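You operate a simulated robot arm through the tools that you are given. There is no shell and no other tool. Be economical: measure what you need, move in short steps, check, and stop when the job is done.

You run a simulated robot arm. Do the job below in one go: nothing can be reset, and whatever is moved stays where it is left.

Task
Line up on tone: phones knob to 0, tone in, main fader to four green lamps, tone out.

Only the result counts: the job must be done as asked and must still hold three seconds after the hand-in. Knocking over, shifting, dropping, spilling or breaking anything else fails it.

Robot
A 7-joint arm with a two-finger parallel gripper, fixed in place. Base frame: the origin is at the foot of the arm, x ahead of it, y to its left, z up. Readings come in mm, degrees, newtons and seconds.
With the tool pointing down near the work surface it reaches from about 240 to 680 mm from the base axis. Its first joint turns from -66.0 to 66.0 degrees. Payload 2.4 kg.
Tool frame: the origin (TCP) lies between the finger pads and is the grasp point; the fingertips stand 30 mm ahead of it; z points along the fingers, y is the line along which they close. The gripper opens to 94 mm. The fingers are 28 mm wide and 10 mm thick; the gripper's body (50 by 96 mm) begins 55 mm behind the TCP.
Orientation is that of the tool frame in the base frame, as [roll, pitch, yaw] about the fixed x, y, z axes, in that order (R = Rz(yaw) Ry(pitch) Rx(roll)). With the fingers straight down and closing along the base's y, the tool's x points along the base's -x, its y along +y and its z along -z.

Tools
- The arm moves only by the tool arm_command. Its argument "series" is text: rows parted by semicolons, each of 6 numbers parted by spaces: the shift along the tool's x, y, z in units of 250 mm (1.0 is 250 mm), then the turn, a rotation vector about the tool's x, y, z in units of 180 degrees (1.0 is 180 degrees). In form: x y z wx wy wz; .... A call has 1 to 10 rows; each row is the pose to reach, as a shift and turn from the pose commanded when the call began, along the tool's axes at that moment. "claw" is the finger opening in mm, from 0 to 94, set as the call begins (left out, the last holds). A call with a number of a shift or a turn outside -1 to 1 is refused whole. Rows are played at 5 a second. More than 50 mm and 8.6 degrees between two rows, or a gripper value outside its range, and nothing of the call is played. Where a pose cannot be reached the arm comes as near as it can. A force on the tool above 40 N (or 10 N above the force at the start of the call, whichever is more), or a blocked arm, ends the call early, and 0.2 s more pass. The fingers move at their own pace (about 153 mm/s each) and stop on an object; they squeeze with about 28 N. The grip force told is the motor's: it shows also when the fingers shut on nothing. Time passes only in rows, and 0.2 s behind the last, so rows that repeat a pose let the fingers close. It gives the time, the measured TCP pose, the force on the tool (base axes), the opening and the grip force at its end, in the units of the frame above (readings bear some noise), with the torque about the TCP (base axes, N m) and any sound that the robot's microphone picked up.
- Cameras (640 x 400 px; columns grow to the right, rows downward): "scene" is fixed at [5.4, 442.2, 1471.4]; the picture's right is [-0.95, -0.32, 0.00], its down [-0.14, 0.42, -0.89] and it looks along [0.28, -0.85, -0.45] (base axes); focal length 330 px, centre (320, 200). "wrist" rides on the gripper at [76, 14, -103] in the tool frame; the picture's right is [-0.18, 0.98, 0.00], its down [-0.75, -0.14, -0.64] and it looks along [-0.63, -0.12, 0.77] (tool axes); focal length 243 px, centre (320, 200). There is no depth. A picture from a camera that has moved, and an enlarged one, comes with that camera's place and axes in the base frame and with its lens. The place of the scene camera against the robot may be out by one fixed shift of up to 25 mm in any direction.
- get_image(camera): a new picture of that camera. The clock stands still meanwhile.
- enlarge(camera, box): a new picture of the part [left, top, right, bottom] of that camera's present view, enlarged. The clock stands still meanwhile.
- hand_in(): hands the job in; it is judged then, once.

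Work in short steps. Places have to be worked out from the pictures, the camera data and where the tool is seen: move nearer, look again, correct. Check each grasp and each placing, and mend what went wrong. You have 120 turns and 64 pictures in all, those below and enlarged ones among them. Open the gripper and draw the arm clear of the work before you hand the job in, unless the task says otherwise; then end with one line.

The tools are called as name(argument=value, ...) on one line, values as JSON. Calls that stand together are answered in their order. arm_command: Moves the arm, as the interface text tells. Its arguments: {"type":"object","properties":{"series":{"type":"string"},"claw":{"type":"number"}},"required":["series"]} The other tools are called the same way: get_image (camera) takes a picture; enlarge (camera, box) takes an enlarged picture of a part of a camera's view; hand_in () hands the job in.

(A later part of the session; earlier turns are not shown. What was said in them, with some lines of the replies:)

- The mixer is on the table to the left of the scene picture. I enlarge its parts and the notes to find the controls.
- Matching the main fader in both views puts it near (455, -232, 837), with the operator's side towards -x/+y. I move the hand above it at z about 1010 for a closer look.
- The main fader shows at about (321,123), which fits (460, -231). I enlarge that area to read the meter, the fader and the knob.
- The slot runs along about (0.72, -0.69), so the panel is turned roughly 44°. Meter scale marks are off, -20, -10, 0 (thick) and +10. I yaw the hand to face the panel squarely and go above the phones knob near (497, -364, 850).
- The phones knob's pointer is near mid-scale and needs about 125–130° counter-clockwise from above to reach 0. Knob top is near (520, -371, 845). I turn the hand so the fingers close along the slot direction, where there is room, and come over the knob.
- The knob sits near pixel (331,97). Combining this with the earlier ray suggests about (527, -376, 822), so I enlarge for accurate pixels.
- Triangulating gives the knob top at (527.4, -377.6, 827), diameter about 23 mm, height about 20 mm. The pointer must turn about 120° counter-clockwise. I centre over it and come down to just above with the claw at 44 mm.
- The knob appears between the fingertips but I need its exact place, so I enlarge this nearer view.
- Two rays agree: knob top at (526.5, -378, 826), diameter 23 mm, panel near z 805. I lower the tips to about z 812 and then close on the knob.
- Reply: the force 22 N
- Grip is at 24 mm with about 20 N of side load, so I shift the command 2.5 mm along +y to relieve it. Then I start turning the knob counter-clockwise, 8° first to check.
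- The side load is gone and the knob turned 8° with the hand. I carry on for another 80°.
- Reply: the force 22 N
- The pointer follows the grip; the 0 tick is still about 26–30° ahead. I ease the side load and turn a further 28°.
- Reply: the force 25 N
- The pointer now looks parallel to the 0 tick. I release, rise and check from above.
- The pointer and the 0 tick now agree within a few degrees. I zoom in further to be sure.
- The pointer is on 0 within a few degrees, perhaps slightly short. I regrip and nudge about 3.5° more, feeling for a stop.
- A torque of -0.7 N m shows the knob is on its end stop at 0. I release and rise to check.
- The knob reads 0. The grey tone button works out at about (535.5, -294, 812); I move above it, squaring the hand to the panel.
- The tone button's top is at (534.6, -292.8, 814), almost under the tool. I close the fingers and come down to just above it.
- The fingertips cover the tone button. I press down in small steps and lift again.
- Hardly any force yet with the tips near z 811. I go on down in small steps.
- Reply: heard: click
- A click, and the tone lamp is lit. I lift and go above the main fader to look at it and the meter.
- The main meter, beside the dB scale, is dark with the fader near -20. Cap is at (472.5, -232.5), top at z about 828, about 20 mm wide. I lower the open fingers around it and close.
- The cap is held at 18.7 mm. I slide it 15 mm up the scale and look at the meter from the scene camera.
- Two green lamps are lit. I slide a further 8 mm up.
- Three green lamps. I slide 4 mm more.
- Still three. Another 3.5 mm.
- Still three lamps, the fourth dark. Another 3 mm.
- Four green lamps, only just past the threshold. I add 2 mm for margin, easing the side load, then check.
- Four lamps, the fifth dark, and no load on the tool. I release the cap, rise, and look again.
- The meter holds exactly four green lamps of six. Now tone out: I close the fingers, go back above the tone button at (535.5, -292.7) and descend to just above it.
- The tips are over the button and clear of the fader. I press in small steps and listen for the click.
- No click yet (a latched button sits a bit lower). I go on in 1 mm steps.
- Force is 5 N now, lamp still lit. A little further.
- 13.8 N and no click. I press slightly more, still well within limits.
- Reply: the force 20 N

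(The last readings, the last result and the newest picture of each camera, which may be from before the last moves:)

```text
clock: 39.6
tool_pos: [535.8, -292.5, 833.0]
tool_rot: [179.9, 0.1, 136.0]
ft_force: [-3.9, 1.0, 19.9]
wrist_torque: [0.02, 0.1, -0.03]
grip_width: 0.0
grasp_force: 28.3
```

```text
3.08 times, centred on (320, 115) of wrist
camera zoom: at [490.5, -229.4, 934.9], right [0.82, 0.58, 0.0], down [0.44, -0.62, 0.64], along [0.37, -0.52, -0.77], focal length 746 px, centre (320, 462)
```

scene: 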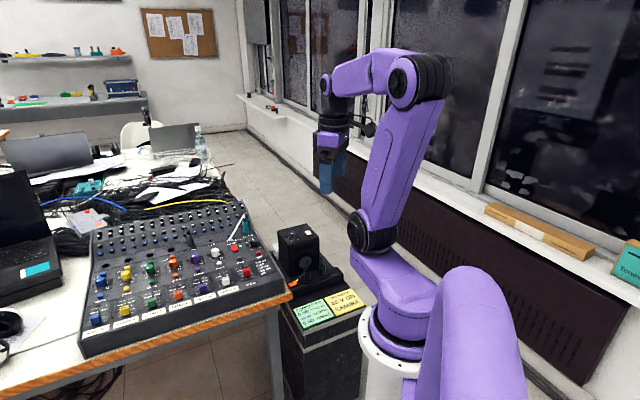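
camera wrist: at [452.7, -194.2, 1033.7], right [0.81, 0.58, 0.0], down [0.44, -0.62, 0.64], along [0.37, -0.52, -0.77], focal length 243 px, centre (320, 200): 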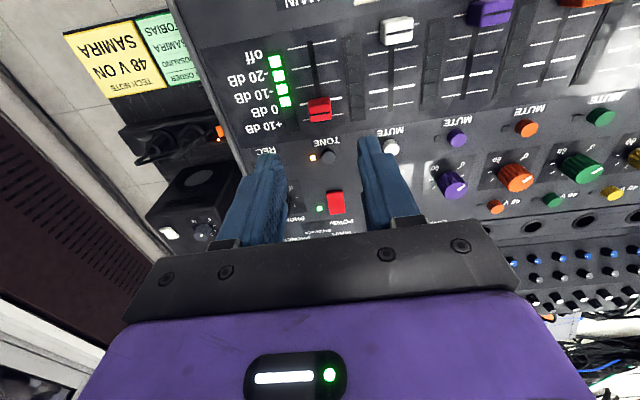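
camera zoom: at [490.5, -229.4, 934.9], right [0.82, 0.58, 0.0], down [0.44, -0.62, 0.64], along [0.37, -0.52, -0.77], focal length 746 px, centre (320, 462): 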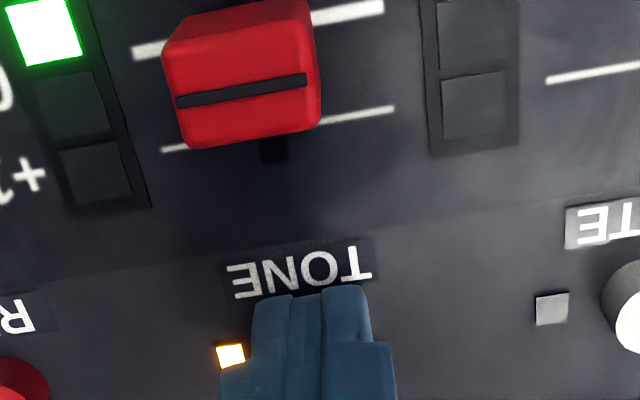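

At 20 N the tool barely moves and no click came, so the button seems bottomed. I lift to see the lamp and how the button stands.

arm_command(series="0 0 -0.05 0 0 0; 0 0 -0.2 0 0 0; 0 0 -0.38 0 0 0; 0 0 -0.38 0 0 0")

enlarge(camera="wrist", box=[240, 50, 400, 150])

```text
clock: 40.6
tool_pos: [537.9, -293.8, 927.6]
tool_rot: [180.0, 0.1, 136.0]
ft_force: [0.1, 0.5, -0.6]
wrist_torque: [-0.01, 0.03, 0.01]
grip_width: 0.2
grasp_force: 27.9
```

```text
4.00 times, centred on (320, 100) of wrist
camera zoom: at [490.9, -230.0, 1029.5], right [0.82, 0.58, 0.0], down [0.44, -0.63, 0.64], along [0.37, -0.52, -0.77], focal length 970 px, centre (320, 600)
```

zoom: 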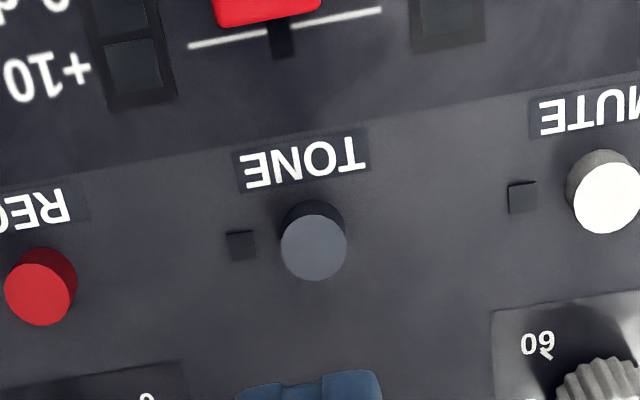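

The tone lamp is now off. I draw the arm back and up, open the gripper, and check tone lamp, meter and fader.

arm_command(series="0.1 0 -0.1 0 0 0; 0.22 0 -0.2 0 0 0; 0.34 0 -0.3 0 0 0; 0.46 0 -0.4 0 0 0; 0.46 0 -0.4 0 0 0; 0.46 0 -0.4 0 0 0", claw=90)

get_image(camera="wrist")

enlarge(camera="wrist", box=[240, 40, 400, 200])

enlarge(camera="scene", box=[200, 210, 300, 290])

```text
clock: 42.0
tool_pos: [452.0, -212.8, 1027.2]
tool_rot: [-179.9, 0.0, 136.0]
ft_force: [0.1, -0.1, 0.2]
wrist_torque: [0.04, -0.02, 0.02]
grip_width: 90.2
grasp_force: 0.0
```

```text
22 pictures are left
camera wrist: at [407.2, -149.5, 1129.7], right [0.82, 0.58, 0.0], down [0.44, -0.63, 0.64], along [0.37, -0.52, -0.77], focal length 243 px, centre (320, 200)
```

wrist: 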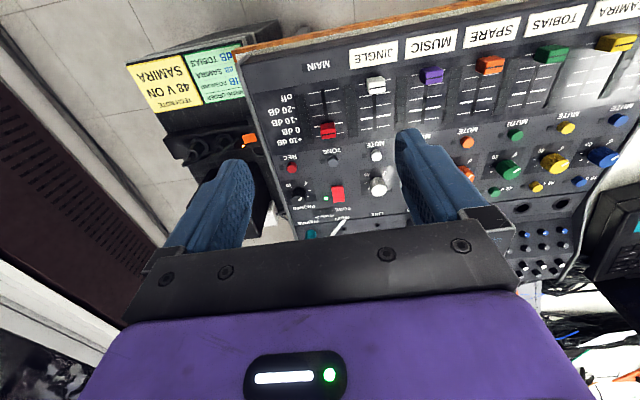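

```text
2.50 times, centred on (320, 120) of wrist
camera zoom: at [407.2, -149.5, 1129.7], right [0.82, 0.58, 0.0], down [0.44, -0.63, 0.64], along [0.37, -0.52, -0.77], focal length 606 px, centre (320, 400)
```

zoom: 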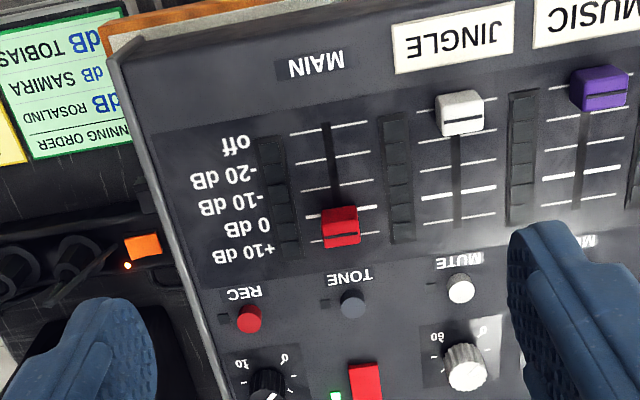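

```text
5.00 times, centred on (250, 250) of scene
camera zoom: at [5.4, 442.2, 1471.4], right [-0.95, -0.32, 0.0], down [-0.14, 0.42, -0.89], along [0.28, -0.85, -0.45], focal length 1651 px, centre (670, -50)
```

zoom: 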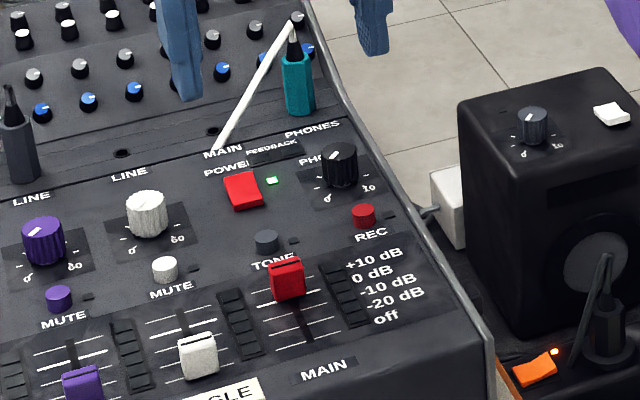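

Tone lamp and meter are dark, power is on, the fader is where it showed four lamps, and the phones knob is at 0. The gripper is open and clear, so I hand in.

hand_in()

```text
The job is handed in.
```

The line-up is done and handed in: the phones knob is at 0 against its stop, the main fader is where it showed four green lamps on tone, and the tone is switched back out. I heard no click on the second press of the tone button, but its lamp and the meter were both dark afterwards.
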